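You operate a simulated robot arm through the tools that you are given. There is no shell and no other tool.

You run a simulated two-armed robot. Do the job below in one go: nothing can be reset, and whatever is moved stays where it is left.

JOB
Extend the damper's collar with the teal-banded duct and yellow end cap, pull the yellow slider out and select half.
Fine: turn the red damper selector to half; the duct stands in that collar, the cap goes in the duct. The other end caps, ducts and fittings stay.

Only the result counts: the job must be done as asked and must still hold three seconds after the hand-in. Knocking over, shifting, dropping, spilling or breaking anything else fails it. A push-on lid holds only when it is set on centred and level and pressed home; a screw cap is set on level and turned clockwise until tight.

ROBOT AND FRAMES
Two 7-joint arms with fingered hands on one trunk that stands fixed in place. Base frame: the origin is at the foot of the trunk, x ahead of it, y to its left, z up. Readings come in mm, degrees, newtons and seconds.
The left shoulder is at [60, 138, 947], the right one opposite. With the tool pointing down near the work surface each hand reaches from about 100 to 800 mm from the base axis, measured 20 degrees to its own side. Payload 4 kg a hand.
Tool frame (each hand has its own): the origin (TCP) lies between the finger pads and is the grasp point; the fingertips stand 36 mm ahead of it; z points along the fingers, y is the line along which they close. The gripper opens to 120 mm; its body begins 42 mm behind the TCP. The gripper is a hand of 5 fingers: y runs from the thumb to the fingers, the wrist lies at [-15, -109, -200] in the tool frame, and closing takes about 1.5 s.
Orientation is that of the tool frame in the base frame, as a unit quaternion [x, y, z, w]. With the fingers straight down and the wrist toward the robot, the tool's x, y and z point along [0, 1, 0], [1, 0, 0] and [0, 0, -1] of the base frame.

CONTROLS
- The arms move only by the tool drive_tool. It takes "left_series", "right_series" or both (then of equal length, played together; a hand with none holds still); each is a list of rows, each a list of 2 entries, a list of its own where there are three numbers: the shift along the tool's x, y, z in units of 150 mm (1.0 is 150 mm), then the turn, a rotation vector about the tool's x, y, z in units of 180 degrees (1.0 is 180 degrees). In form: [[[x, y, z], [rx, ry, rz]], ...]. A call has 1 to 20 rows; each row is the pose to reach, as a shift and turn from the pose commanded when the call began, along the tool's axes at that moment. "left_jaw" and "right_jaw" are, for a hand that has rows, the closure in counts, from 0 (fully open) to 255 (shut), set as the call begins (left out, the last holds). A call with a number of a shift or a turn outside -1 to 1 is refused whole. Rows are played at 5 a second. More than 50 mm and 8.6 degrees between two rows, or a gripper value outside its range, and nothing of the call is played. Where a pose cannot be reached the arm comes as near as it can. A force on the tool above 70 N (or 10 N above the force at the start of the call, whichever is more), or a blocked arm, ends the call early, and 0.2 s more pass. Each finger travels about 153 mm/s and halts on what it meets, pressing with about 29 N; the grip force reading is that of the motor and also rises with nothing between the fingers. The clock runs only during rows and for 0.2 s after the last one: add rows that repeat a pose to give the fingers time. It gives the time, the measured TCP pose, the force on the tool (base axes), the opening and the grip force at its end, in the units of the frame above (readings bear some noise), with the torque about the TCP (base axes, N m) and any sound that the robot's microphone picked up.
- Cameras (640 x 400 px; columns grow to the right, rows downward): "scene" is now at [29.9, -62.4, 1591.7]; the picture's right is [-0.72, -0.69, 0.00], its down [-0.40, 0.41, -0.82] and it looks along [0.57, -0.59, -0.58] (base axes); focal length 279 px, centre (320, 200). "left" rides on the left gripper at [-69, -79, -131] in its tool frame; the picture's right is [-0.78, -0.29, 0.55], its down [0.55, -0.73, 0.40] and it looks along [0.29, 0.61, 0.74] (tool axes); focal length 222 px, centre (320, 200). "right" rides on the right gripper at [69, -79, -131] in its tool frame; the picture's right is [-0.78, 0.29, -0.55], its down [-0.55, -0.73, 0.40] and it looks along [-0.29, 0.61, 0.74] (tool axes); focal length 222 px, centre (320, 200). There is no depth. A picture from a camera that has moved, and an enlarged one, comes with that camera's place and axes in the base frame and with its lens.
- get_image(camera): a new picture of that camera. It takes no simulated time.
- raise_lower(by): slides the trunk up (or, below 0, down) by that many mm; the arms and the scene camera ride with it, the base frame stays. It gives what a move gives, with no picture.
- set_fingers(index, middle, ring, little, thumb_bend, thumb_turn, hand): sets how far each is bent, from 0 (flat) to 1 (curled in); at 0.3 the hand is open as for a grip, at 0.7 the pads meet at the TCP. One left out holds its place. A second passes; each finger stops where it meets its share of the squeeze, and holds until it gets a number again. A gripper value or a shape takes the hand back. It gives what a move gives, with no picture; readings hold the bend of each and the force on index, middle, ring, little, thumb and palm. thumb_turn goes from beside the hand (0) to across from the fingers (1), as for a grip.
- preshape(shape, hand): the hand has 5 fingers and takes this shape, open, in about a second: jaw (thumb against the fingers, like two jaws); tri (thumb and two fingers); tip (a fingertip pinch); poke (one finger out to press); point (the index stretched); flat (the hand flat); cup (the hand cupped); fist (a fist). The gripper value then closes the fingers along that shape, each until it touches; the sizes above hold for jaw. It gives what a move gives, with no picture.
- aim_head(pan, tilt): turns the head with the scene camera to pan (to the left, within 86 degrees either way) and tilt (down, from -29 to 69), counted from straight ahead of the robot. It gives what a move gives.
- close_up(camera, box): a new picture of the part [left, top, right, bottom] of that camera's present view, enlarged. It takes no simulated time.
- job_done(): hands the job in; it is judged then, once.

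Places have to be worked out from the pictures, the camera data and where the tool is seen. Open the grippers and draw the arms clear of the work before you hand the job in, unless the task says otherwise.

The tools are called as name(argument=value, ...) on one line, values as JSON. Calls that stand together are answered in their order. drive_tool: Moves the arms, as the interface text tells. Its arguments: {"type":"object","properties":{"left_series":{"type":"array","items":{"type":"array"}},"left_jaw":{"type":"number"},"right_series":{"type":"array","items":{"type":"array"}},"right_jaw":{"type":"number"}},"required":[]} The other tools are called the same way: raise_lower (by) moves the trunk up or down; preshape (shape, hand) gives the hand a shape; set_fingers (index, middle, ring, little, thumb_bend, thumb_turn, hand) moves the fingers one by one; aim_head (pan, tilt) turns the head that bears the scene camera; get_image (camera) takes a picture; close_up (camera, box) takes an enlarged picture of a part of a camera's view; job_done () hands the job in.

At the start:

```text
time_s: 0.0
left_tool_pos: [561.6, -45.8, 1292.7]
left_tool_rot: [0.707, 0.708, 0.0, 0.0]
left_wrist_force: [0.0, -0.5, 0.2]
left_ft_torque: [-0.01, 0.06, 0.01]
left_opening: 119.3
left_gripper_force: 0.0
left_shape: jaw
left_bend: [0.3, 0.3, 0.3, 0.3, 0.3, 0.97]
left_finger forces: [0.1, 0.0, 0.1, 0.0, 0.0, 0.1]
right_tool_pos: [314.9, -372.6, 1383.5]
right_tool_rot: [0.707, 0.707, 0.0, 0.0]
right_wrist_force: [-0.5, -0.4, -1.2]
right_ft_torque: [0.03, -0.02, 0.0]
right_opening: 119.5
right_gripper_force: 0.0
right_shape: jaw
right_bend: [0.3, 0.3, 0.3, 0.3, 0.3, 0.97]
right_finger forces: [0.0, 0.1, 0.0, 0.1, 0.0, 0.0]
trunk travel left (down, up): [-525.0, 65.0]
head pan, tilt (commanded): [-46.0, 35.2]
```

scene: 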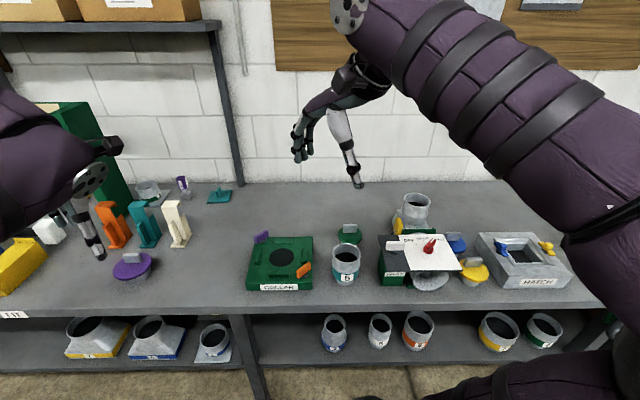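
right: 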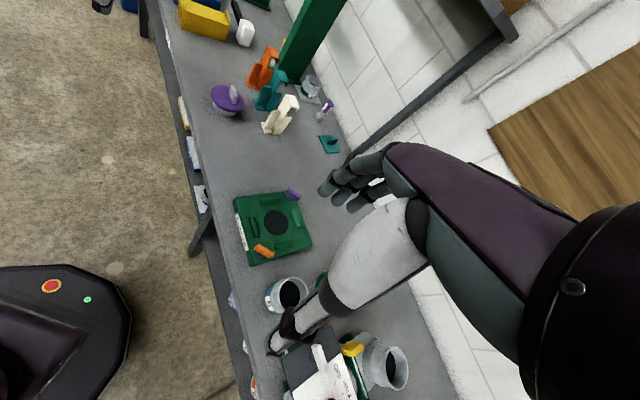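
left: 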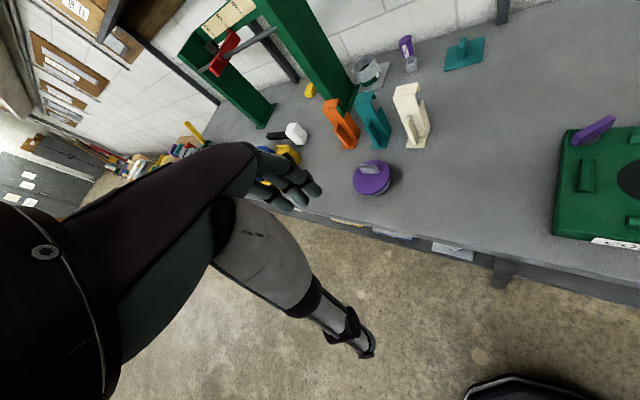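

I begin by looking closer at the work area around the damper, collar and ducts.

close_up(camera="scene", box=[220, 180, 420, 305])

close_up(camera="scene", box=[360, 180, 580, 318])

close_up(camera="scene", box=[0, 170, 240, 320])

close_up(camera="scene", box=[300, 290, 580, 400])

```text
3.20 times, centred on (320, 242) of scene
camera zoom: at [29.9, -62.4, 1591.7], right [-0.72, -0.69, 0.0], down [-0.4, 0.41, -0.82], along [0.57, -0.59, -0.58], focal length 894 px, centre (320, 64)
```

zoom: 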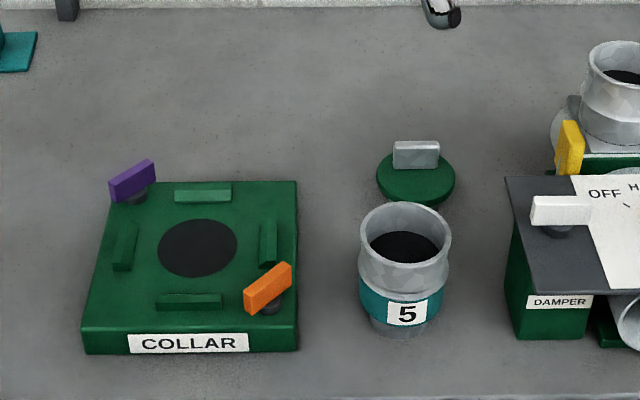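

```text
2.90 times, centred on (470, 249) of scene
camera zoom: at [29.9, -62.4, 1591.7], right [-0.72, -0.69, 0.0], down [-0.4, 0.41, -0.82], along [0.57, -0.59, -0.58], focal length 810 px, centre (-115, 58)
```

zoom: 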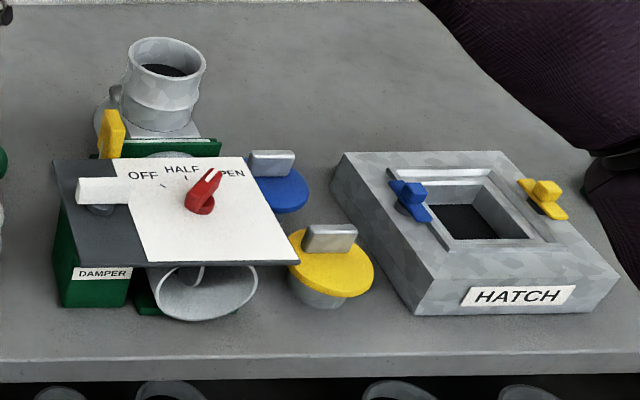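

```text
2.67 times, centred on (120, 245) of scene
camera zoom: at [29.9, -62.4, 1591.7], right [-0.72, -0.69, 0.0], down [-0.4, 0.41, -0.82], along [0.57, -0.59, -0.58], focal length 745 px, centre (853, 80)
```

zoom: 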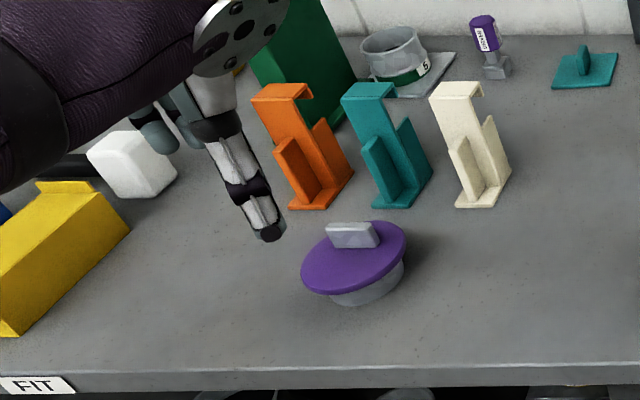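

```text
2.29 times, centred on (440, 345) of scene
camera zoom: at [29.9, -62.4, 1591.7], right [-0.72, -0.69, 0.0], down [-0.4, 0.41, -0.82], along [0.57, -0.59, -0.58], focal length 638 px, centre (46, -131)
```

zoom: 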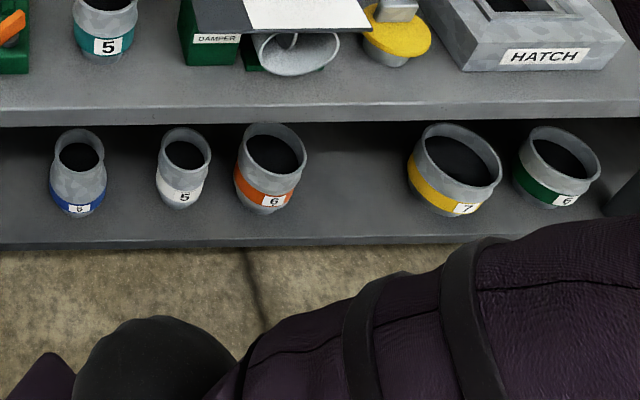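

The damper stands at the right front (roughly x 280, y -640) with the table near z 900. I turn the right hand in place about the vertical so that its camera looks at the damper and the teal duct.

drive_tool(right_series=[[[0, 0, 0], [0, 0, 0.04]], [[0, 0, 0], [0, 0, 0.08]], [[0, 0, 0], [0, 0, 0.12]], [[0, 0, 0], [0, 0, 0.16]], [[0, 0, 0], [0, 0, 0.2]], [[0, 0, 0], [0, 0, 0.24]], [[0, 0, 0], [0, 0, 0.28]], [[0, 0, 0], [0, 0, 0.32]], [[0, 0, 0], [0, 0, 0.32]]])

get_image(camera="right")

get_image(camera="scene")

```text
time_s: 2.0
left_tool_pos: [560.5, -45.9, 1292.5]
left_tool_rot: [0.707, 0.707, 0.0, 0.0]
left_wrist_force: [-0.1, 1.1, 0.5]
left_ft_torque: [-0.04, 0.0, -0.03]
left_opening: 119.4
left_gripper_force: 0.0
left_shape: jaw
left_bend: [0.3, 0.3, 0.3, 0.3, 0.3, 0.97]
left_finger forces: [0.0, 0.0, 0.0, 0.1, 0.0, 0.0]
right_tool_pos: [313.5, -374.3, 1383.1]
right_tool_rot: [0.96, 0.28, 0.0, 0.0]
right_wrist_force: [0.0, 0.3, -0.5]
right_ft_torque: [-0.02, 0.02, 0.03]
right_opening: 119.7
right_gripper_force: 0.1
right_shape: jaw
right_bend: [0.3, 0.3, 0.3, 0.3, 0.3, 0.97]
right_finger forces: [0.0, 0.1, 0.0, 0.1, 0.1, 0.1]
trunk travel left (down, up): [-525.0, 65.0]
head pan, tilt (commanded): [-46.0, 35.2]
```

```text
taken
camera right: at [330.8, -268.9, 1515.9], right [-0.51, -0.67, 0.55], down [-0.86, 0.33, -0.4], along [0.09, -0.67, -0.74], focal length 222 px, centre (320, 200)
```

right: 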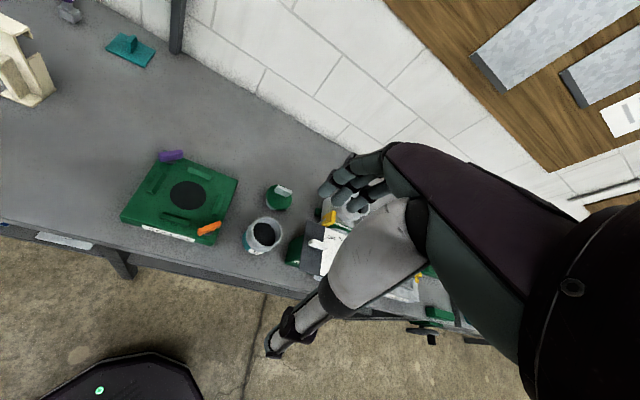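

```text
taken
camera scene: at [29.7, -62.6, 1591.7], right [-0.72, -0.69, 0.0], down [-0.4, 0.41, -0.82], along [0.57, -0.59, -0.58], focal length 279 px, centre (320, 200)
```

scene: 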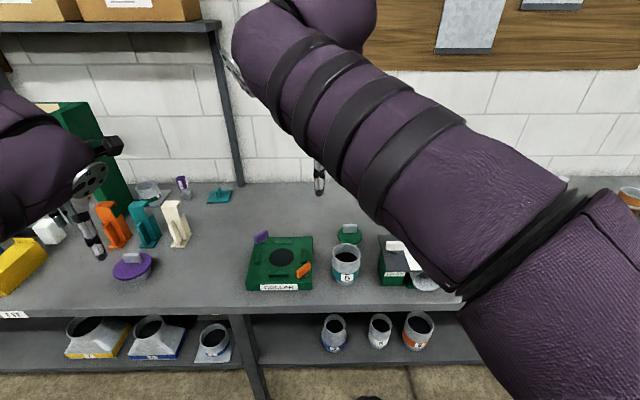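

The forearm hides the damper from both cameras. I move the right hand back and to the right so the damper falls into the clear part of its view.

drive_tool(right_series=[[[-0.3, 0.02, 0], [0, 0, 0.03]], [[-0.6, 0.05, 0], [0, 0, 0.06]], [[-0.8, 0.07, 0], [0, 0, 0.1]], [[-1.0, 0.09, 0], [0, 0, 0.14]], [[-1.0, 0.09, 0], [0, 0, 0.14]]])

get_image(camera="right")

get_image(camera="scene")

```text
time_s: 3.2
left_tool_pos: [561.5, -45.7, 1291.3]
left_tool_rot: [0.706, 0.708, -0.001, -0.001]
left_wrist_force: [1.0, 0.1, -0.1]
left_ft_torque: [-0.02, 0.03, 0.01]
left_opening: 119.7
left_gripper_force: 0.0
left_shape: jaw
left_bend: [0.3, 0.3, 0.3, 0.3, 0.3, 0.97]
left_finger forces: [0.0, 0.0, 0.0, 0.0, 0.0, 0.0]
right_tool_pos: [194.0, -465.5, 1381.0]
right_tool_rot: [0.998, 0.063, 0.0, 0.0]
right_wrist_force: [0.8, 0.0, 0.4]
right_ft_torque: [0.03, 0.02, 0.02]
right_opening: 119.7
right_gripper_force: 0.0
right_shape: jaw
right_bend: [0.3, 0.3, 0.3, 0.3, 0.3, 0.97]
right_finger forces: [0.0, 0.0, 0.1, 0.0, 0.0, 0.1]
trunk travel left (down, up): [-525.0, 65.0]
head pan, tilt (commanded): [-46.0, 35.2]
```

```text
taken
camera right: at [254.2, -376.6, 1513.0], right [-0.74, -0.39, 0.55], down [-0.64, 0.66, -0.4], along [-0.21, -0.64, -0.74], focal length 222 px, centre (320, 200)
```

right: 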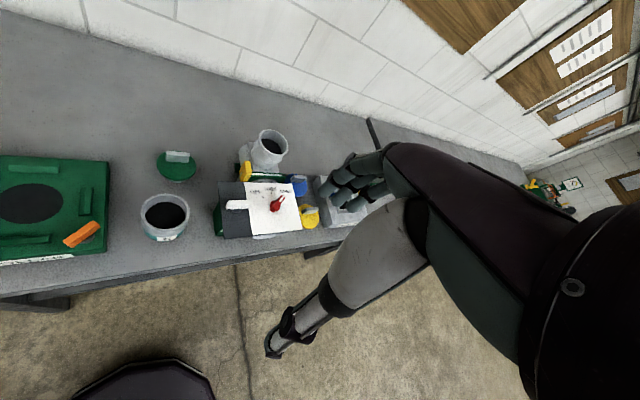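

```text
taken
camera scene: at [30.0, -62.3, 1591.7], right [-0.72, -0.69, 0.0], down [-0.4, 0.41, -0.82], along [0.57, -0.59, -0.58], focal length 279 px, centre (320, 200)
```

scene: 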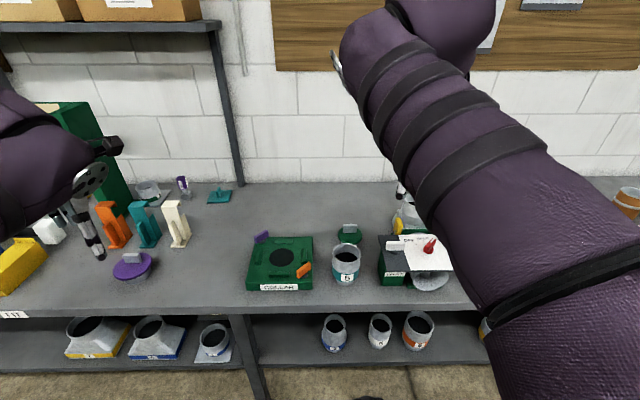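

Now the damper shows in the right camera; I enlarge it.

close_up(camera="right", box=[190, 110, 350, 250])

close_up(camera="scene", box=[360, 190, 480, 300])

close_up(camera="right", box=[120, 130, 220, 260])

```text
2.86 times, centred on (270, 180) of right
camera zoom: at [254.2, -376.6, 1513.0], right [-0.74, -0.39, 0.55], down [-0.64, 0.66, -0.4], along [-0.21, -0.64, -0.74], focal length 635 px, centre (463, 257)
```

zoom: 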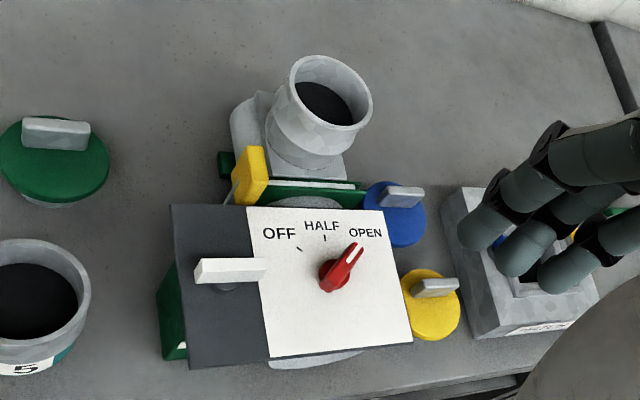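

```text
3.64 times, centred on (420, 245) of scene
camera zoom: at [30.0, -62.3, 1591.7], right [-0.72, -0.69, 0.0], down [-0.4, 0.41, -0.82], along [0.57, -0.59, -0.58], focal length 1016 px, centre (-44, 36)
```

zoom: 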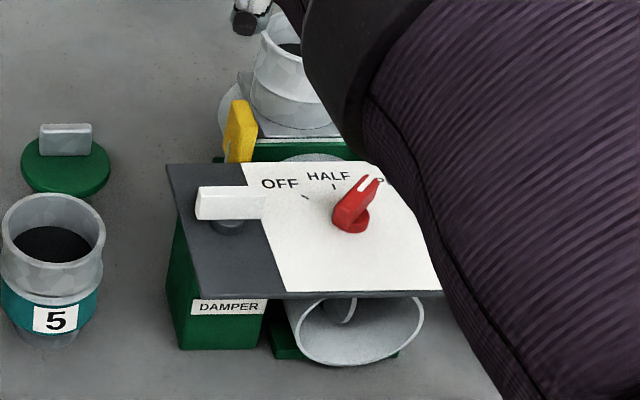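

```text
3.08 times, centred on (170, 195) of right
camera zoom: at [254.2, -376.6, 1513.0], right [-0.74, -0.39, 0.55], down [-0.64, 0.66, -0.4], along [-0.21, -0.64, -0.74], focal length 684 px, centre (782, 215)
```

zoom: 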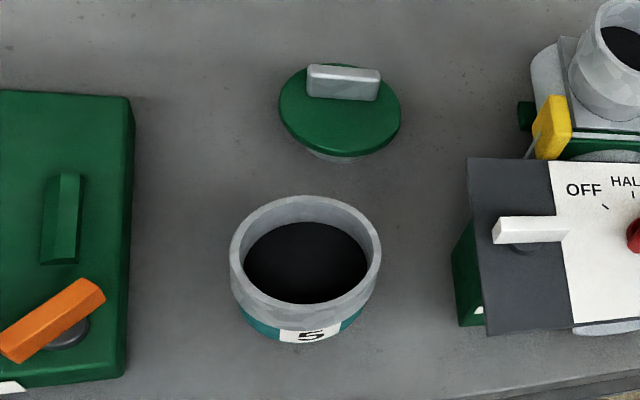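

The damper has a bell mouth in front, a yellow gate-slider tab on its left, an upright collar behind (about 322, -826, rim z≈1052), and the red knob near (206, -695, 1020) now at OPEN. I bring the right camera closer for detail.

drive_tool(right_series=[[[0.025, 0.205, 0.2], [0, 0, 0]], [[0.05, 0.41, 0.4], [0, 0, 0]], [[0.075, 0.615, 0.6], [0, 0, 0]], [[0.098, 0.819, 0.8], [0, 0, 0]], [[0.098, 0.819, 0.8], [0, 0, 0]]])

get_image(camera="right")

close_up(camera="right", box=[180, 100, 340, 260])

get_image(camera="scene")

```text
time_s: 4.4
left_tool_pos: [560.5, -46.2, 1292.6]
left_tool_rot: [0.706, 0.708, 0.0, -0.001]
left_wrist_force: [1.1, 1.2, -0.2]
left_ft_torque: [-0.03, 0.0, -0.02]
left_opening: 120.1
left_gripper_force: 0.0
left_shape: jaw
left_bend: [0.3, 0.3, 0.3, 0.3, 0.3, 0.97]
left_finger forces: [0.1, 0.0, 0.0, 0.0, 0.1, 0.1]
right_tool_pos: [224.4, -585.4, 1265.0]
right_tool_rot: [0.998, 0.062, 0.0, 0.0]
right_wrist_force: [-0.1, 1.5, -0.6]
right_ft_torque: [0.0, -0.03, 0.0]
right_opening: 119.7
right_gripper_force: 0.0
right_shape: jaw
right_bend: [0.3, 0.3, 0.3, 0.3, 0.3, 0.97]
right_finger forces: [0.0, 0.1, 0.1, 0.0, 0.1, 0.0]
trunk travel left (down, up): [-525.0, 65.0]
head pan, tilt (commanded): [-46.0, 35.2]
```

```text
taken
camera right: at [283.9, -495.2, 1395.7], right [-0.74, -0.39, 0.55], down [-0.64, 0.66, -0.4], along [-0.21, -0.64, -0.74], focal length 222 px, centre (320, 200)
```

right: 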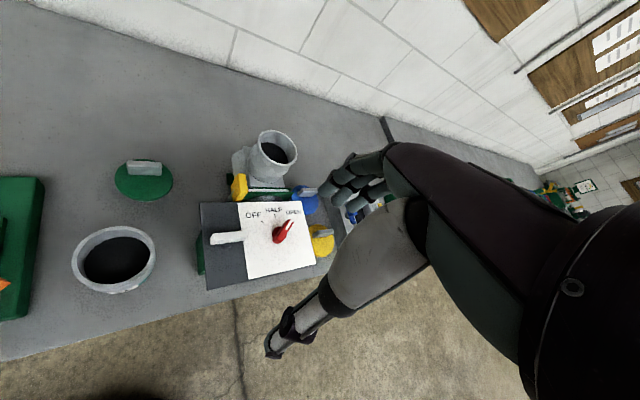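

```text
2.50 times, centred on (260, 180) of right
camera zoom: at [283.9, -495.2, 1395.7], right [-0.74, -0.39, 0.55], down [-0.64, 0.66, -0.4], along [-0.21, -0.64, -0.74], focal length 555 px, centre (470, 250)
```

zoom: 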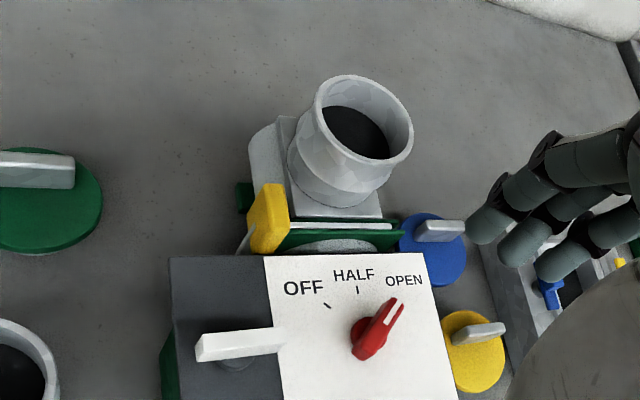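

```text
taken
camera scene: at [29.6, -61.8, 1591.8], right [-0.72, -0.69, 0.0], down [-0.4, 0.41, -0.82], along [0.57, -0.59, -0.58], focal length 279 px, centre (320, 200)
```

scene: 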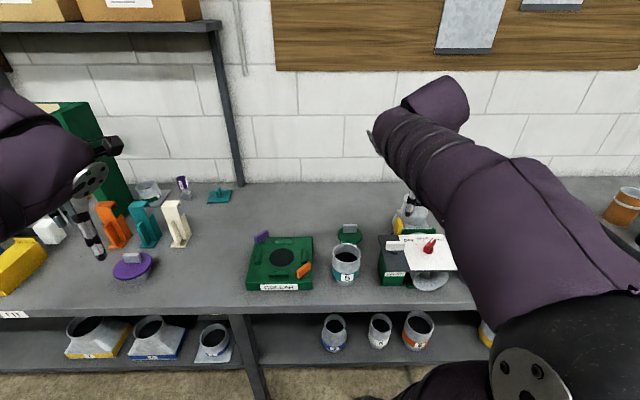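

I zoom tightly on the slider and knob from both cameras to understand their shapes.

close_up(camera="scene", box=[380, 200, 440, 250])

close_up(camera="right", box=[225, 165, 305, 225])

close_up(camera="right", box=[195, 190, 345, 300])

close_up(camera="scene", box=[370, 225, 465, 300])

```text
8.00 times, centred on (410, 225) of scene
camera zoom: at [29.6, -61.8, 1591.8], right [-0.72, -0.69, 0.0], down [-0.4, 0.41, -0.82], along [0.57, -0.59, -0.58], focal length 2234 px, centre (-400, 0)
```

zoom: 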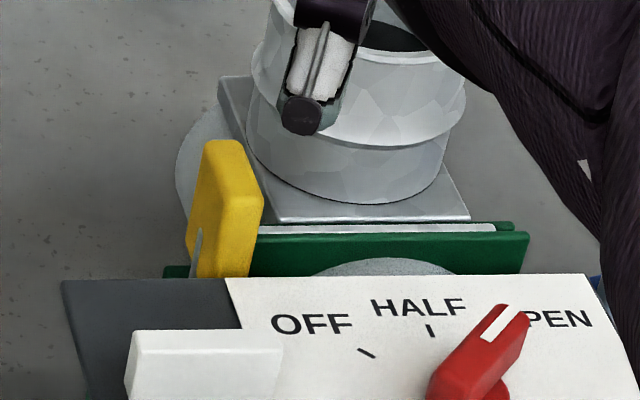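

```text
6.67 times, centred on (265, 195) of right
camera zoom: at [283.9, -495.2, 1395.7], right [-0.74, -0.39, 0.55], down [-0.64, 0.66, -0.4], along [-0.21, -0.64, -0.74], focal length 1481 px, centre (687, 233)
```

zoom: 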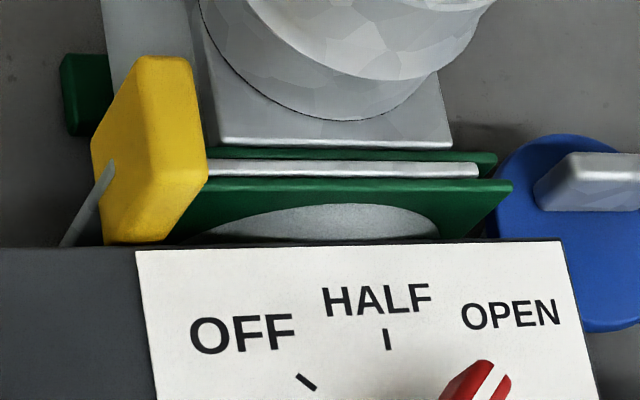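

```text
3.64 times, centred on (270, 245) of right
camera zoom: at [283.9, -495.2, 1395.7], right [-0.74, -0.39, 0.55], down [-0.64, 0.66, -0.4], along [-0.21, -0.64, -0.74], focal length 808 px, centre (502, 36)
```

zoom: 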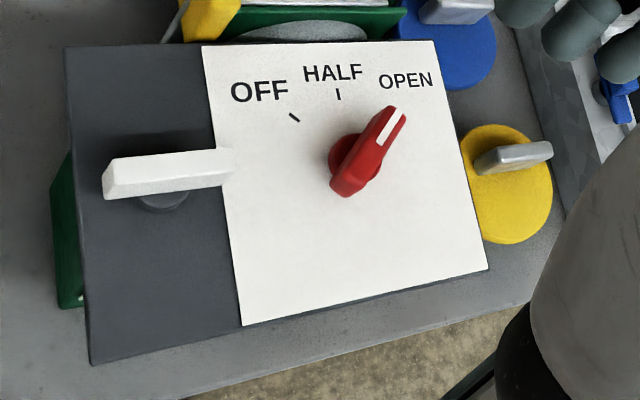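

```text
5.33 times, centred on (418, 262) of scene
camera zoom: at [29.6, -61.8, 1591.8], right [-0.72, -0.69, 0.0], down [-0.4, 0.41, -0.82], along [0.57, -0.59, -0.58], focal length 1489 px, centre (-200, -133)
```

zoom: 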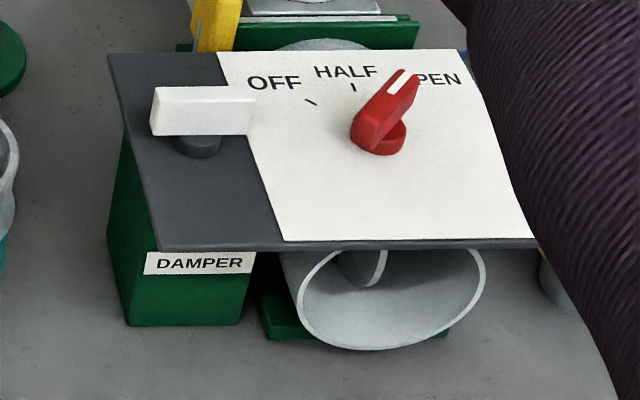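

The blade slides left with its yellow tab (tab right face near l≈277 in table coordinates, top z≈1035), and the knob axis is near (205, -701) with its bar pointing to OPEN. I'll use a single finger to push both, so I put the right hand in "poke" shape and look where the fingertip is.

preshape(shape="poke", hand="right")

get_image(camera="right")

close_up(camera="right", box=[240, 100, 440, 260])

close_up(camera="scene", box=[340, 120, 480, 260])

```text
time_s: 5.3
left_tool_pos: [561.9, -46.1, 1291.6]
left_tool_rot: [0.707, 0.708, -0.001, -0.001]
left_wrist_force: [0.3, 0.5, -0.3]
left_ft_torque: [-0.02, 0.03, 0.01]
left_opening: 119.7
left_gripper_force: 0.1
left_shape: jaw
left_bend: [0.3, 0.3, 0.3, 0.3, 0.3, 0.97]
left_finger forces: [0.1, 0.0, 0.0, 0.1, 0.0, 0.1]
right_tool_pos: [225.7, -583.3, 1263.9]
right_tool_rot: [0.998, 0.063, -0.001, 0.0]
right_wrist_force: [0.0, 0.4, 1.5]
right_ft_torque: [-0.03, -0.02, -0.03]
right_opening: 0.2
right_gripper_force: 0.1
right_shape: poke
right_bend: [0.7, 0.7, 0.99, 0.99, 1.0, 1.0]
right_finger forces: [0.1, 0.0, 0.0, 0.1, 0.1, 0.1]
trunk travel left (down, up): [-525.0, 65.0]
head pan, tilt (commanded): [-46.0, 35.2]
```

```text
taken
camera right: at [284.3, -495.4, 1395.7], right [-0.74, -0.39, 0.55], down [-0.64, 0.66, -0.4], along [-0.21, -0.64, -0.74], focal length 222 px, centre (320, 200)
```

right: 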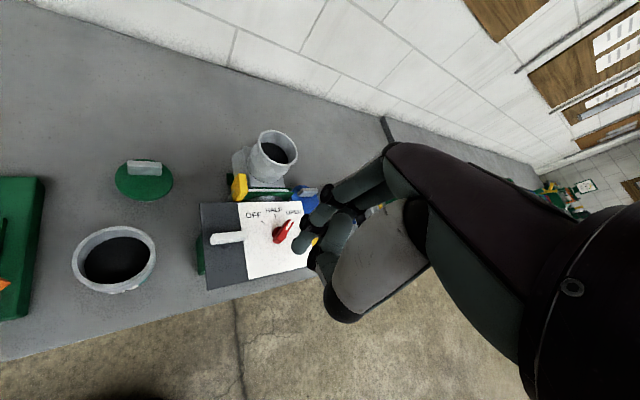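

```text
2.50 times, centred on (340, 180) of right
camera zoom: at [284.3, -495.4, 1395.7], right [-0.74, -0.39, 0.55], down [-0.64, 0.66, -0.4], along [-0.21, -0.64, -0.74], focal length 555 px, centre (270, 250)
```

zoom: 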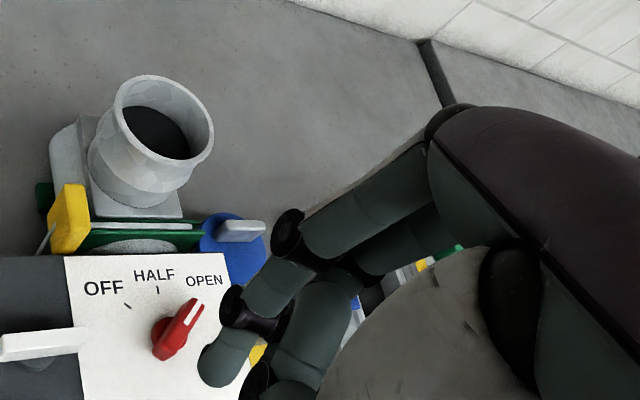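

```text
2.86 times, centred on (410, 190) of scene
camera zoom: at [30.0, -62.5, 1591.7], right [-0.72, -0.69, 0.0], down [-0.4, 0.41, -0.82], along [0.57, -0.59, -0.58], focal length 798 px, centre (63, 229)
```

zoom: 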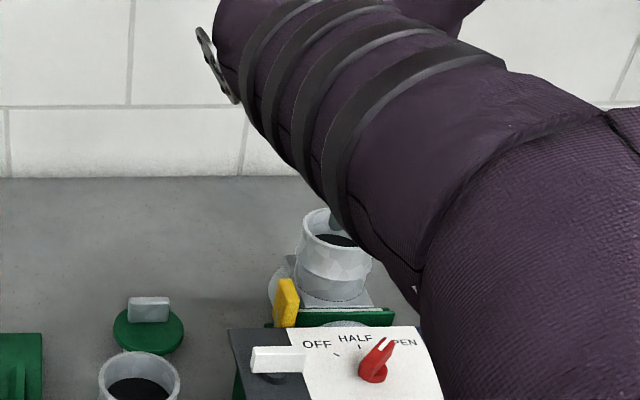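

Poke leaves index and middle out; I curl the middle finger so only the index protrudes, and raise the trunk fully for more reach over the damper.

raise_lower(by=65)

set_fingers(hand="right", index=0.6, middle=1.0, ring=1.0, little=1.0)

get_image(camera="right")

close_up(camera="right", box=[240, 100, 440, 260])

get_image(camera="scene")

```text
time_s: 6.3
left_tool_pos: [562.2, -46.3, 1356.9]
left_tool_rot: [0.706, 0.708, 0.0, 0.0]
left_wrist_force: [-0.1, -0.6, 1.0]
left_ft_torque: [-0.01, -0.01, 0.03]
left_opening: 119.9
left_gripper_force: 0.0
left_shape: jaw
left_bend: [0.3, 0.3, 0.3, 0.3, 0.3, 0.97]
left_finger forces: [0.0, 0.1, 0.0, 0.0, 0.1, 0.1]
right_tool_pos: [224.9, -583.6, 1328.7]
right_tool_rot: [0.998, 0.063, 0.0, 0.0]
right_wrist_force: [0.0, 0.2, 1.1]
right_ft_torque: [0.02, 0.01, 0.0]
right_opening: 0.1
right_gripper_force: 0.1
right_shape: poke
right_bend: [0.7, 0.7, 0.99, 0.99, 1.0, 1.0]
right_finger forces: [0.0, 0.1, 0.0, 0.0, 0.1, 0.1]
trunk travel left (down, up): [-590.0, 0.0]
head pan, tilt (commanded): [-46.0, 35.2]
```

```text
time_s: 7.3
left_tool_pos: [561.6, -45.3, 1356.7]
left_tool_rot: [0.706, 0.708, 0.0, 0.0]
left_wrist_force: [-0.1, 0.0, 0.1]
left_ft_torque: [0.02, 0.0, 0.03]
left_opening: 119.6
left_gripper_force: 0.0
left_shape: jaw
left_bend: [0.3, 0.3, 0.3, 0.3, 0.3, 0.97]
left_finger forces: [0.1, 0.1, 0.1, 0.0, 0.0, 0.0]
right_tool_pos: [224.7, -582.5, 1328.6]
right_tool_rot: [0.998, 0.063, -0.001, -0.001]
right_wrist_force: [0.0, -0.1, 0.3]
right_ft_torque: [0.0, 0.0, 0.04]
right_opening: 42.6
right_gripper_force: 0.0
right_shape: fingers
right_bend: [0.6, 1.0, 1.0, 1.0, 1.0, 1.0]
right_finger forces: [0.0, 0.1, 0.0, 0.1, 0.1, 0.0]
trunk travel left (down, up): [-590.0, 0.0]
head pan, tilt (commanded): [-46.0, 35.2]
```

```text
taken
camera right: at [284.3, -495.4, 1460.7], right [-0.74, -0.39, 0.55], down [-0.64, 0.66, -0.4], along [-0.21, -0.64, -0.74], focal length 222 px, centre (320, 200)
```

right: 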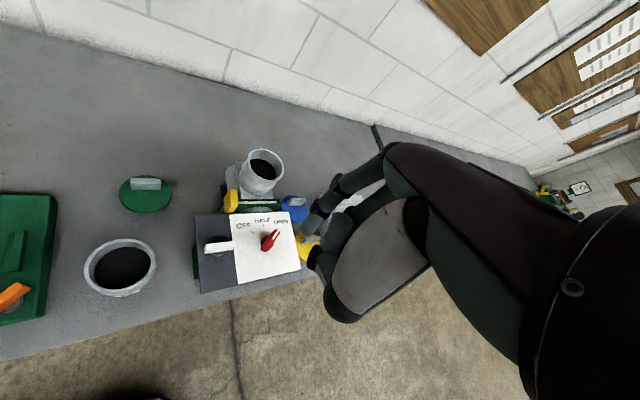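

```text
2.50 times, centred on (340, 180) of right
camera zoom: at [284.3, -495.4, 1460.7], right [-0.74, -0.39, 0.55], down [-0.64, 0.66, -0.4], along [-0.21, -0.64, -0.74], focal length 555 px, centre (270, 250)
```

zoom: 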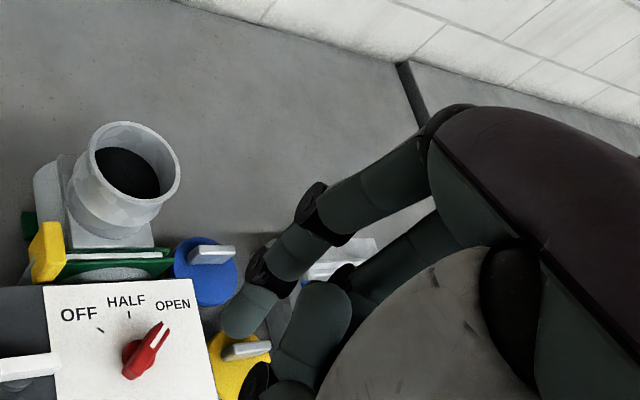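

```text
taken
camera scene: at [29.9, -62.4, 1656.7], right [-0.72, -0.69, 0.0], down [-0.4, 0.41, -0.82], along [0.57, -0.59, -0.58], focal length 279 px, centre (320, 200)
```

scene: 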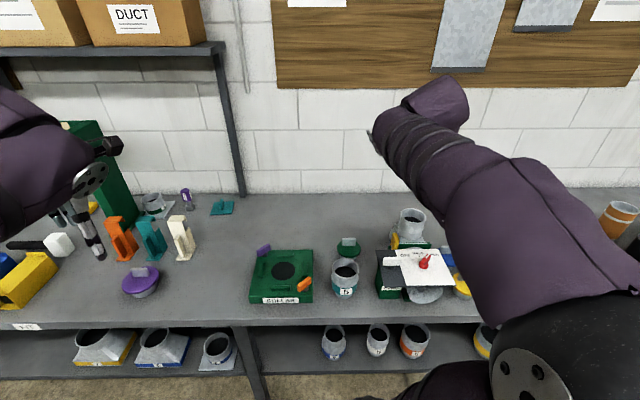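

The index finger is now isolated. I swing the hand so its y-axis is square to the table front and bring it over the panel's right side, still well above it.

drive_tool(right_series=[[[-0.098, 0.2, 0.2], [0, 0, -0.041]], [[-0.196, 0.4, 0.4], [0, 0, -0.082]], [[-0.294, 0.6, 0.6], [0, 0, -0.123]], [[-0.392, 0.8, 0.8], [0, 0, -0.164]], [[-0.488, 1.0, 1.0], [0, 0, -0.205]], [[-0.488, 1.0, 1.0], [0, 0, -0.205]]])

get_image(camera="right")

get_image(camera="scene")

```text
time_s: 8.7
left_tool_pos: [560.3, -45.4, 1358.2]
left_tool_rot: [0.706, 0.708, 0.0, 0.001]
left_wrist_force: [-0.9, 0.4, 0.0]
left_ft_torque: [0.01, 0.03, 0.03]
left_opening: 119.7
left_gripper_force: 0.1
left_shape: jaw
left_bend: [0.3, 0.3, 0.3, 0.3, 0.3, 0.97]
left_finger forces: [0.0, 0.0, 0.0, 0.0, 0.0, 0.0]
right_tool_pos: [170.5, -742.9, 1178.9]
right_tool_rot: [0.926, 0.377, 0.001, 0.0]
right_wrist_force: [-0.1, -0.1, -0.4]
right_ft_torque: [-0.02, -0.02, 0.02]
right_opening: 42.6
right_gripper_force: 0.1
right_shape: fingers
right_bend: [0.6, 1.0, 1.0, 1.0, 1.0, 1.0]
right_finger forces: [0.1, 0.0, 0.0, 0.1, 0.1, 0.0]
trunk travel left (down, up): [-590.0, 0.0]
head pan, tilt (commanded): [-46.0, 35.2]
```

```text
taken
camera right: at [165.5, -636.3, 1310.8], right [-0.36, -0.75, 0.55], down [-0.91, 0.14, -0.4], along [0.22, -0.64, -0.74], focal length 222 px, centre (320, 200)
```

right: 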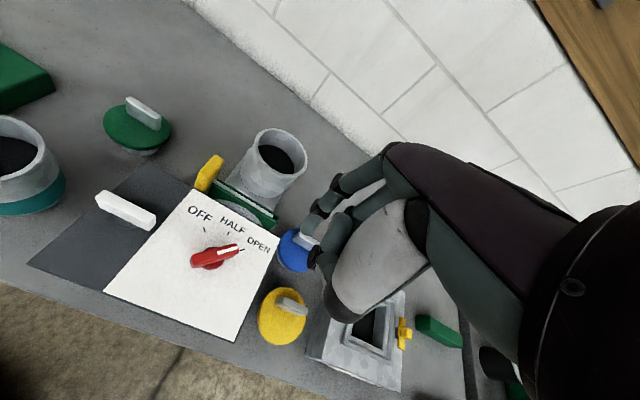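

```text
taken
camera scene: at [29.5, -61.2, 1656.8], right [-0.72, -0.7, 0.0], down [-0.4, 0.41, -0.82], along [0.57, -0.59, -0.58], focal length 279 px, centre (320, 200)
```

scene: 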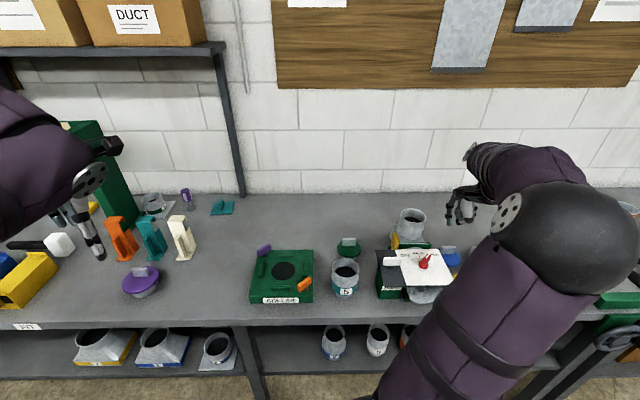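

Both cameras now see the index fingertip and the knob. I zoom on both to fix the tip's place in the tool frame and refine the knob's.

close_up(camera="right", box=[180, 150, 360, 310])

close_up(camera="scene", box=[370, 160, 510, 300])

close_up(camera="right", box=[20, 100, 320, 345])

close_up(camera="scene", box=[370, 200, 470, 305])

```text
2.50 times, centred on (270, 230) of right
camera zoom: at [165.5, -636.3, 1310.8], right [-0.36, -0.75, 0.55], down [-0.91, 0.14, -0.4], along [0.22, -0.64, -0.74], focal length 555 px, centre (445, 125)
```

zoom: 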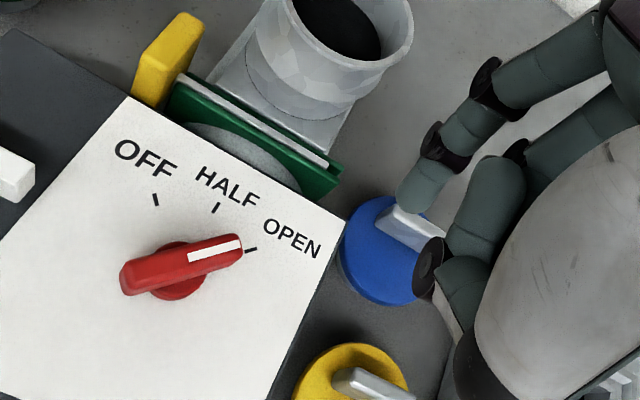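

```text
2.86 times, centred on (440, 230) of scene
camera zoom: at [29.5, -61.2, 1656.8], right [-0.72, -0.7, 0.0], down [-0.4, 0.41, -0.82], along [0.57, -0.59, -0.58], focal length 798 px, centre (-23, 114)
```

zoom: 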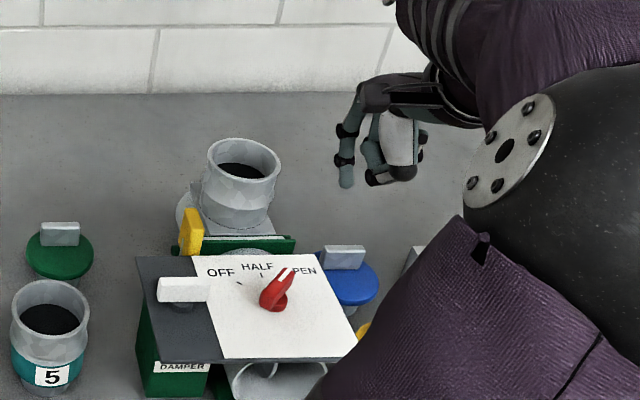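

```text
1.63 times, centred on (170, 222) of right
camera zoom: at [165.5, -636.3, 1310.8], right [-0.36, -0.75, 0.55], down [-0.91, 0.14, -0.4], along [0.22, -0.64, -0.74], focal length 363 px, centre (565, 163)
```

zoom: 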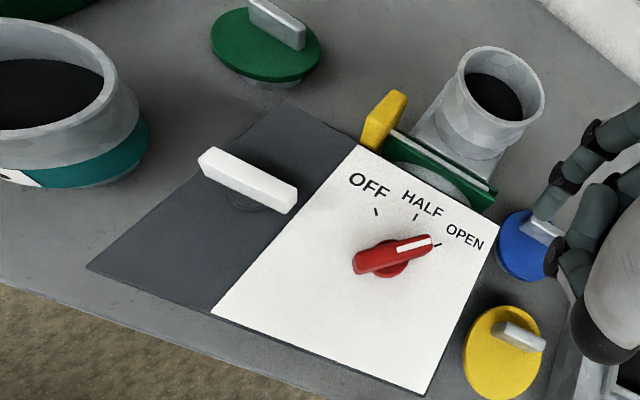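

```text
3.81 times, centred on (420, 252) of scene
camera zoom: at [29.5, -61.2, 1656.8], right [-0.72, -0.7, 0.0], down [-0.4, 0.41, -0.82], along [0.57, -0.59, -0.58], focal length 1064 px, centre (-61, 0)
```

zoom: 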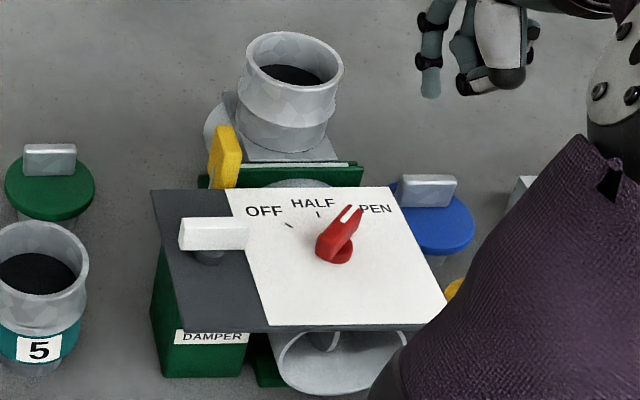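

Triangulated: index tip is at about (4.7, 19.8, 37) in the tool frame, the knob axis near (208.8, -703) and HALF lies 45° counter-clockwise of OPEN. I lower the fingertip beside the pointer's right side, stopping about 30 mm above final height to check.

drive_tool(right_series=[[[0.06, -0.08, 0.25], [0, 0, 0]], [[0.113, -0.149, 0.5], [0, 0, 0]], [[0.113, -0.149, 0.72], [0, 0, 0]], [[0.113, -0.149, 0.72], [0, 0, 0]]])

close_up(camera="right", box=[180, 150, 360, 310])

close_up(camera="scene", box=[370, 200, 470, 305])

```text
time_s: 9.7
left_tool_pos: [562.4, -46.2, 1357.7]
left_tool_rot: [0.706, 0.708, 0.0, 0.0]
left_wrist_force: [0.0, 0.3, 0.3]
left_ft_torque: [-0.02, 0.0, 0.02]
left_opening: 119.7
left_gripper_force: 0.0
left_shape: jaw
left_bend: [0.3, 0.3, 0.3, 0.3, 0.3, 0.97]
left_finger forces: [0.1, 0.0, 0.0, 0.0, 0.0, 0.0]
right_tool_pos: [167.1, -712.4, 1072.2]
right_tool_rot: [0.927, 0.376, 0.0, 0.0]
right_wrist_force: [0.1, 0.1, 0.1]
right_ft_torque: [0.0, -0.03, -0.01]
right_opening: 42.9
right_gripper_force: 0.1
right_shape: fingers
right_bend: [0.6, 1.0, 1.0, 1.0, 1.0, 1.0]
right_finger forces: [0.1, 0.0, 0.1, 0.0, 0.0, 0.0]
trunk travel left (down, up): [-590.0, 0.0]
head pan, tilt (commanded): [-46.0, 35.2]
```

```text
2.50 times, centred on (270, 230) of right
camera zoom: at [162.0, -606.3, 1204.2], right [-0.36, -0.76, 0.55], down [-0.91, 0.14, -0.4], along [0.22, -0.64, -0.74], focal length 555 px, centre (445, 125)
```

zoom: 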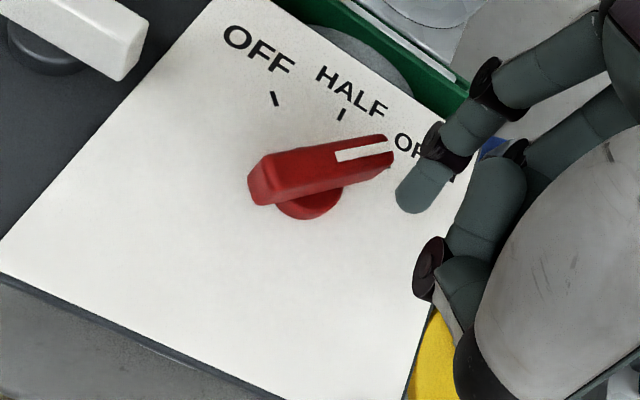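

```text
3.81 times, centred on (420, 252) of scene
camera zoom: at [29.9, -62.0, 1656.7], right [-0.72, -0.7, 0.0], down [-0.4, 0.41, -0.82], along [0.57, -0.59, -0.58], focal length 1064 px, centre (-61, 0)
```

zoom: 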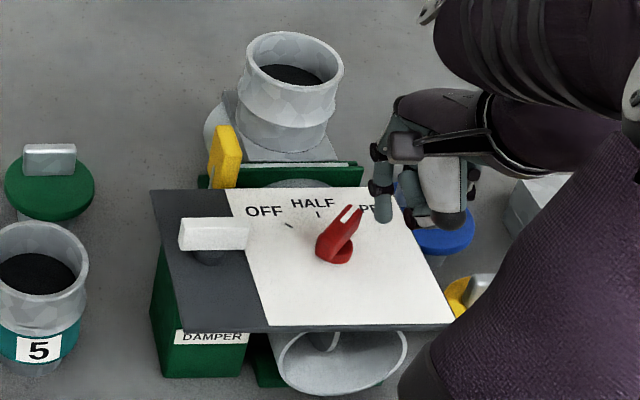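

The fingertip hovers to the right of the pointer as planned. I lower it beside the bar and sweep along an arc, stopping short of HALF to check.

drive_tool(right_series=[[[0, 0, 0.1], [0, 0, 0]], [[0, 0, 0.18], [0, 0, 0]], [[0.03, 0.025, 0.18], [0, 0, 0]], [[0.052, 0.045, 0.18], [0, 0, 0]], [[0.0647, 0.0853, 0.18], [0, 0, 0]], [[0.0873, 0.1213, 0.18], [0, 0, 0]], [[0.0873, 0.1213, 0.18], [0, 0, 0]]])

close_up(camera="right", box=[180, 150, 360, 310])

close_up(camera="scene", box=[370, 200, 470, 305])

```text
time_s: 11.3
left_tool_pos: [561.5, -46.7, 1356.6]
left_tool_rot: [0.707, 0.708, 0.0, 0.0]
left_wrist_force: [0.8, 0.9, -0.4]
left_ft_torque: [0.0, 0.02, -0.02]
left_opening: 120.0
left_gripper_force: 0.0
left_shape: jaw
left_bend: [0.3, 0.3, 0.3, 0.3, 0.3, 0.97]
left_finger forces: [0.0, 0.1, 0.0, 0.0, 0.0, 0.0]
right_tool_pos: [189.6, -720.2, 1044.2]
right_tool_rot: [0.927, 0.376, 0.0, -0.001]
right_wrist_force: [0.0, 0.4, 0.2]
right_ft_torque: [0.03, 0.02, -0.02]
right_opening: 42.4
right_gripper_force: 0.4
right_shape: fingers
right_bend: [0.6, 1.0, 1.0, 1.0, 1.0, 1.0]
right_finger forces: [0.4, 0.1, 0.0, 0.0, 0.1, 0.0]
trunk travel left (down, up): [-590.0, 0.0]
head pan, tilt (commanded): [-46.0, 35.2]
```

```text
2.50 times, centred on (270, 230) of right
camera zoom: at [185.0, -612.5, 1175.3], right [-0.36, -0.76, 0.55], down [-0.91, 0.15, -0.4], along [0.22, -0.64, -0.74], focal length 555 px, centre (445, 125)
```

zoom: 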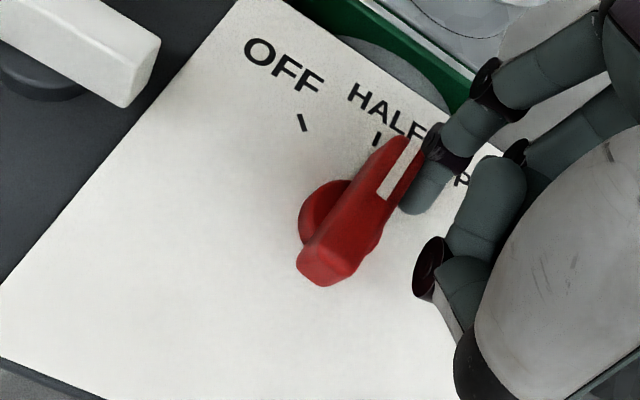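

```text
3.81 times, centred on (420, 252) of scene
camera zoom: at [29.9, -62.5, 1656.7], right [-0.72, -0.69, 0.0], down [-0.4, 0.41, -0.82], along [0.57, -0.59, -0.58], focal length 1064 px, centre (-61, 0)
```

zoom: 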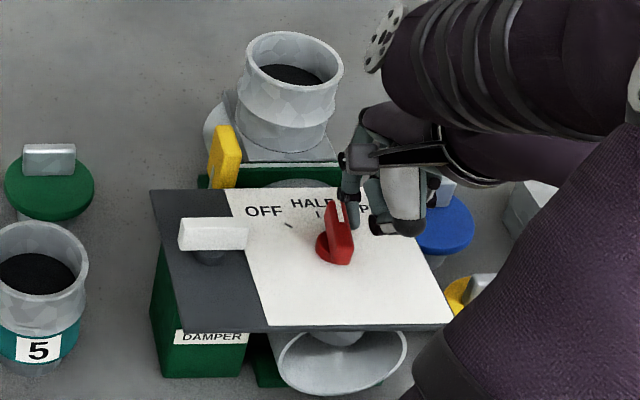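

The knob turns easily and the pointer is about 10–15° short of HALF. I push on by the remaining arc.

drive_tool(right_series=[[[0.016, 0.016, 0], [0, 0, 0]], [[0.031, 0.029, 0], [0, 0, 0]], [[0.031, 0.029, 0], [0, 0, 0]]])

close_up(camera="right", box=[180, 150, 360, 310])

close_up(camera="scene", box=[390, 230, 450, 280])

```text
time_s: 12.1
left_tool_pos: [562.0, -45.3, 1357.0]
left_tool_rot: [0.707, 0.708, 0.0, 0.0]
left_wrist_force: [0.0, 0.4, -0.7]
left_ft_torque: [-0.02, 0.0, -0.02]
left_opening: 119.4
left_gripper_force: 0.0
left_shape: jaw
left_bend: [0.3, 0.3, 0.3, 0.3, 0.3, 0.97]
left_finger forces: [0.0, 0.1, 0.0, 0.0, 0.0, 0.0]
right_tool_pos: [196.1, -717.6, 1043.7]
right_tool_rot: [0.927, 0.376, 0.001, 0.0]
right_wrist_force: [-0.7, 0.2, 0.4]
right_ft_torque: [-0.01, 0.04, 0.03]
right_opening: 42.2
right_gripper_force: 0.4
right_shape: fingers
right_bend: [0.6, 1.0, 1.0, 1.0, 1.0, 1.0]
right_finger forces: [0.5, 0.0, 0.1, 0.1, 0.0, 0.0]
trunk travel left (down, up): [-590.0, 0.0]
head pan, tilt (commanded): [-46.0, 35.2]
```

```text
2.50 times, centred on (270, 230) of right
camera zoom: at [191.0, -611.4, 1175.3], right [-0.36, -0.76, 0.55], down [-0.91, 0.14, -0.4], along [0.22, -0.64, -0.74], focal length 555 px, centre (445, 125)
```

zoom: 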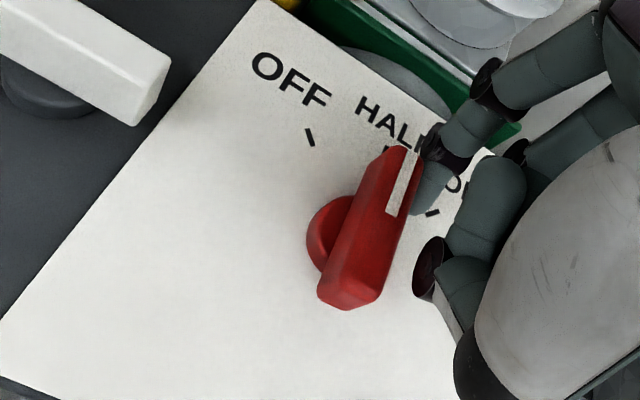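

```text
8.00 times, centred on (420, 255) of scene
camera zoom: at [29.8, -62.5, 1656.7], right [-0.72, -0.69, 0.0], down [-0.4, 0.41, -0.82], along [0.57, -0.59, -0.58], focal length 2234 px, centre (-480, -240)
```

zoom: 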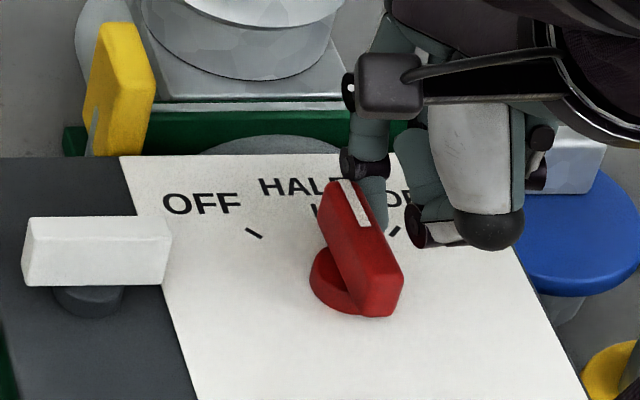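

The pointer now looks aligned with HALF within a few degrees. I back the finger off to the right and lift to get a clear look.

drive_tool(right_series=[[[-0.08, -0.02, 0], [0, 0, 0]], [[-0.2, -0.06, 0], [0, 0, 0]], [[-0.25, -0.06, -0.25], [0, 0, 0]], [[-0.3, 0, -0.55], [0, 0, 0]], [[-0.3, 0, -0.55], [0, 0, 0]]])

close_up(camera="right", box=[150, 150, 330, 310])

close_up(camera="scene", box=[390, 230, 450, 280])

```text
time_s: 13.3
left_tool_pos: [561.1, -46.3, 1357.5]
left_tool_rot: [0.706, 0.708, 0.0, 0.0]
left_wrist_force: [-0.1, 0.6, 0.0]
left_ft_torque: [0.01, -0.01, -0.02]
left_opening: 119.9
left_gripper_force: 0.0
left_shape: jaw
left_bend: [0.3, 0.3, 0.3, 0.3, 0.3, 0.97]
left_finger forces: [0.0, 0.0, 0.0, 0.0, 0.1, 0.0]
right_tool_pos: [164.3, -748.6, 1127.6]
right_tool_rot: [0.927, 0.376, -0.001, 0.0]
right_wrist_force: [0.4, 0.2, 0.2]
right_ft_torque: [-0.02, 0.0, -0.02]
right_opening: 42.2
right_gripper_force: 0.1
right_shape: fingers
right_bend: [0.6, 1.0, 1.0, 1.0, 1.0, 1.0]
right_finger forces: [0.0, 0.1, 0.0, 0.0, 0.0, 0.0]
trunk travel left (down, up): [-590.0, 0.0]
head pan, tilt (commanded): [-46.0, 35.2]
```

```text
2.50 times, centred on (240, 230) of right
camera zoom: at [159.5, -642.0, 1259.9], right [-0.36, -0.76, 0.55], down [-0.91, 0.14, -0.4], along [0.22, -0.64, -0.74], focal length 555 px, centre (520, 125)
```

zoom: 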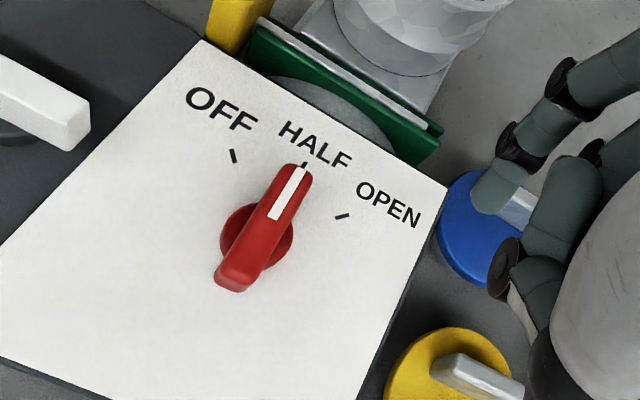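

```text
8.00 times, centred on (420, 255) of scene
camera zoom: at [30.0, -62.4, 1656.7], right [-0.72, -0.69, 0.0], down [-0.4, 0.41, -0.82], along [0.57, -0.59, -0.58], focal length 2234 px, centre (-480, -240)
```

zoom: 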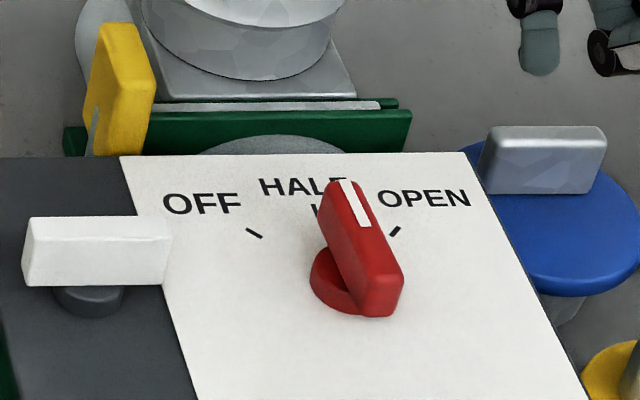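

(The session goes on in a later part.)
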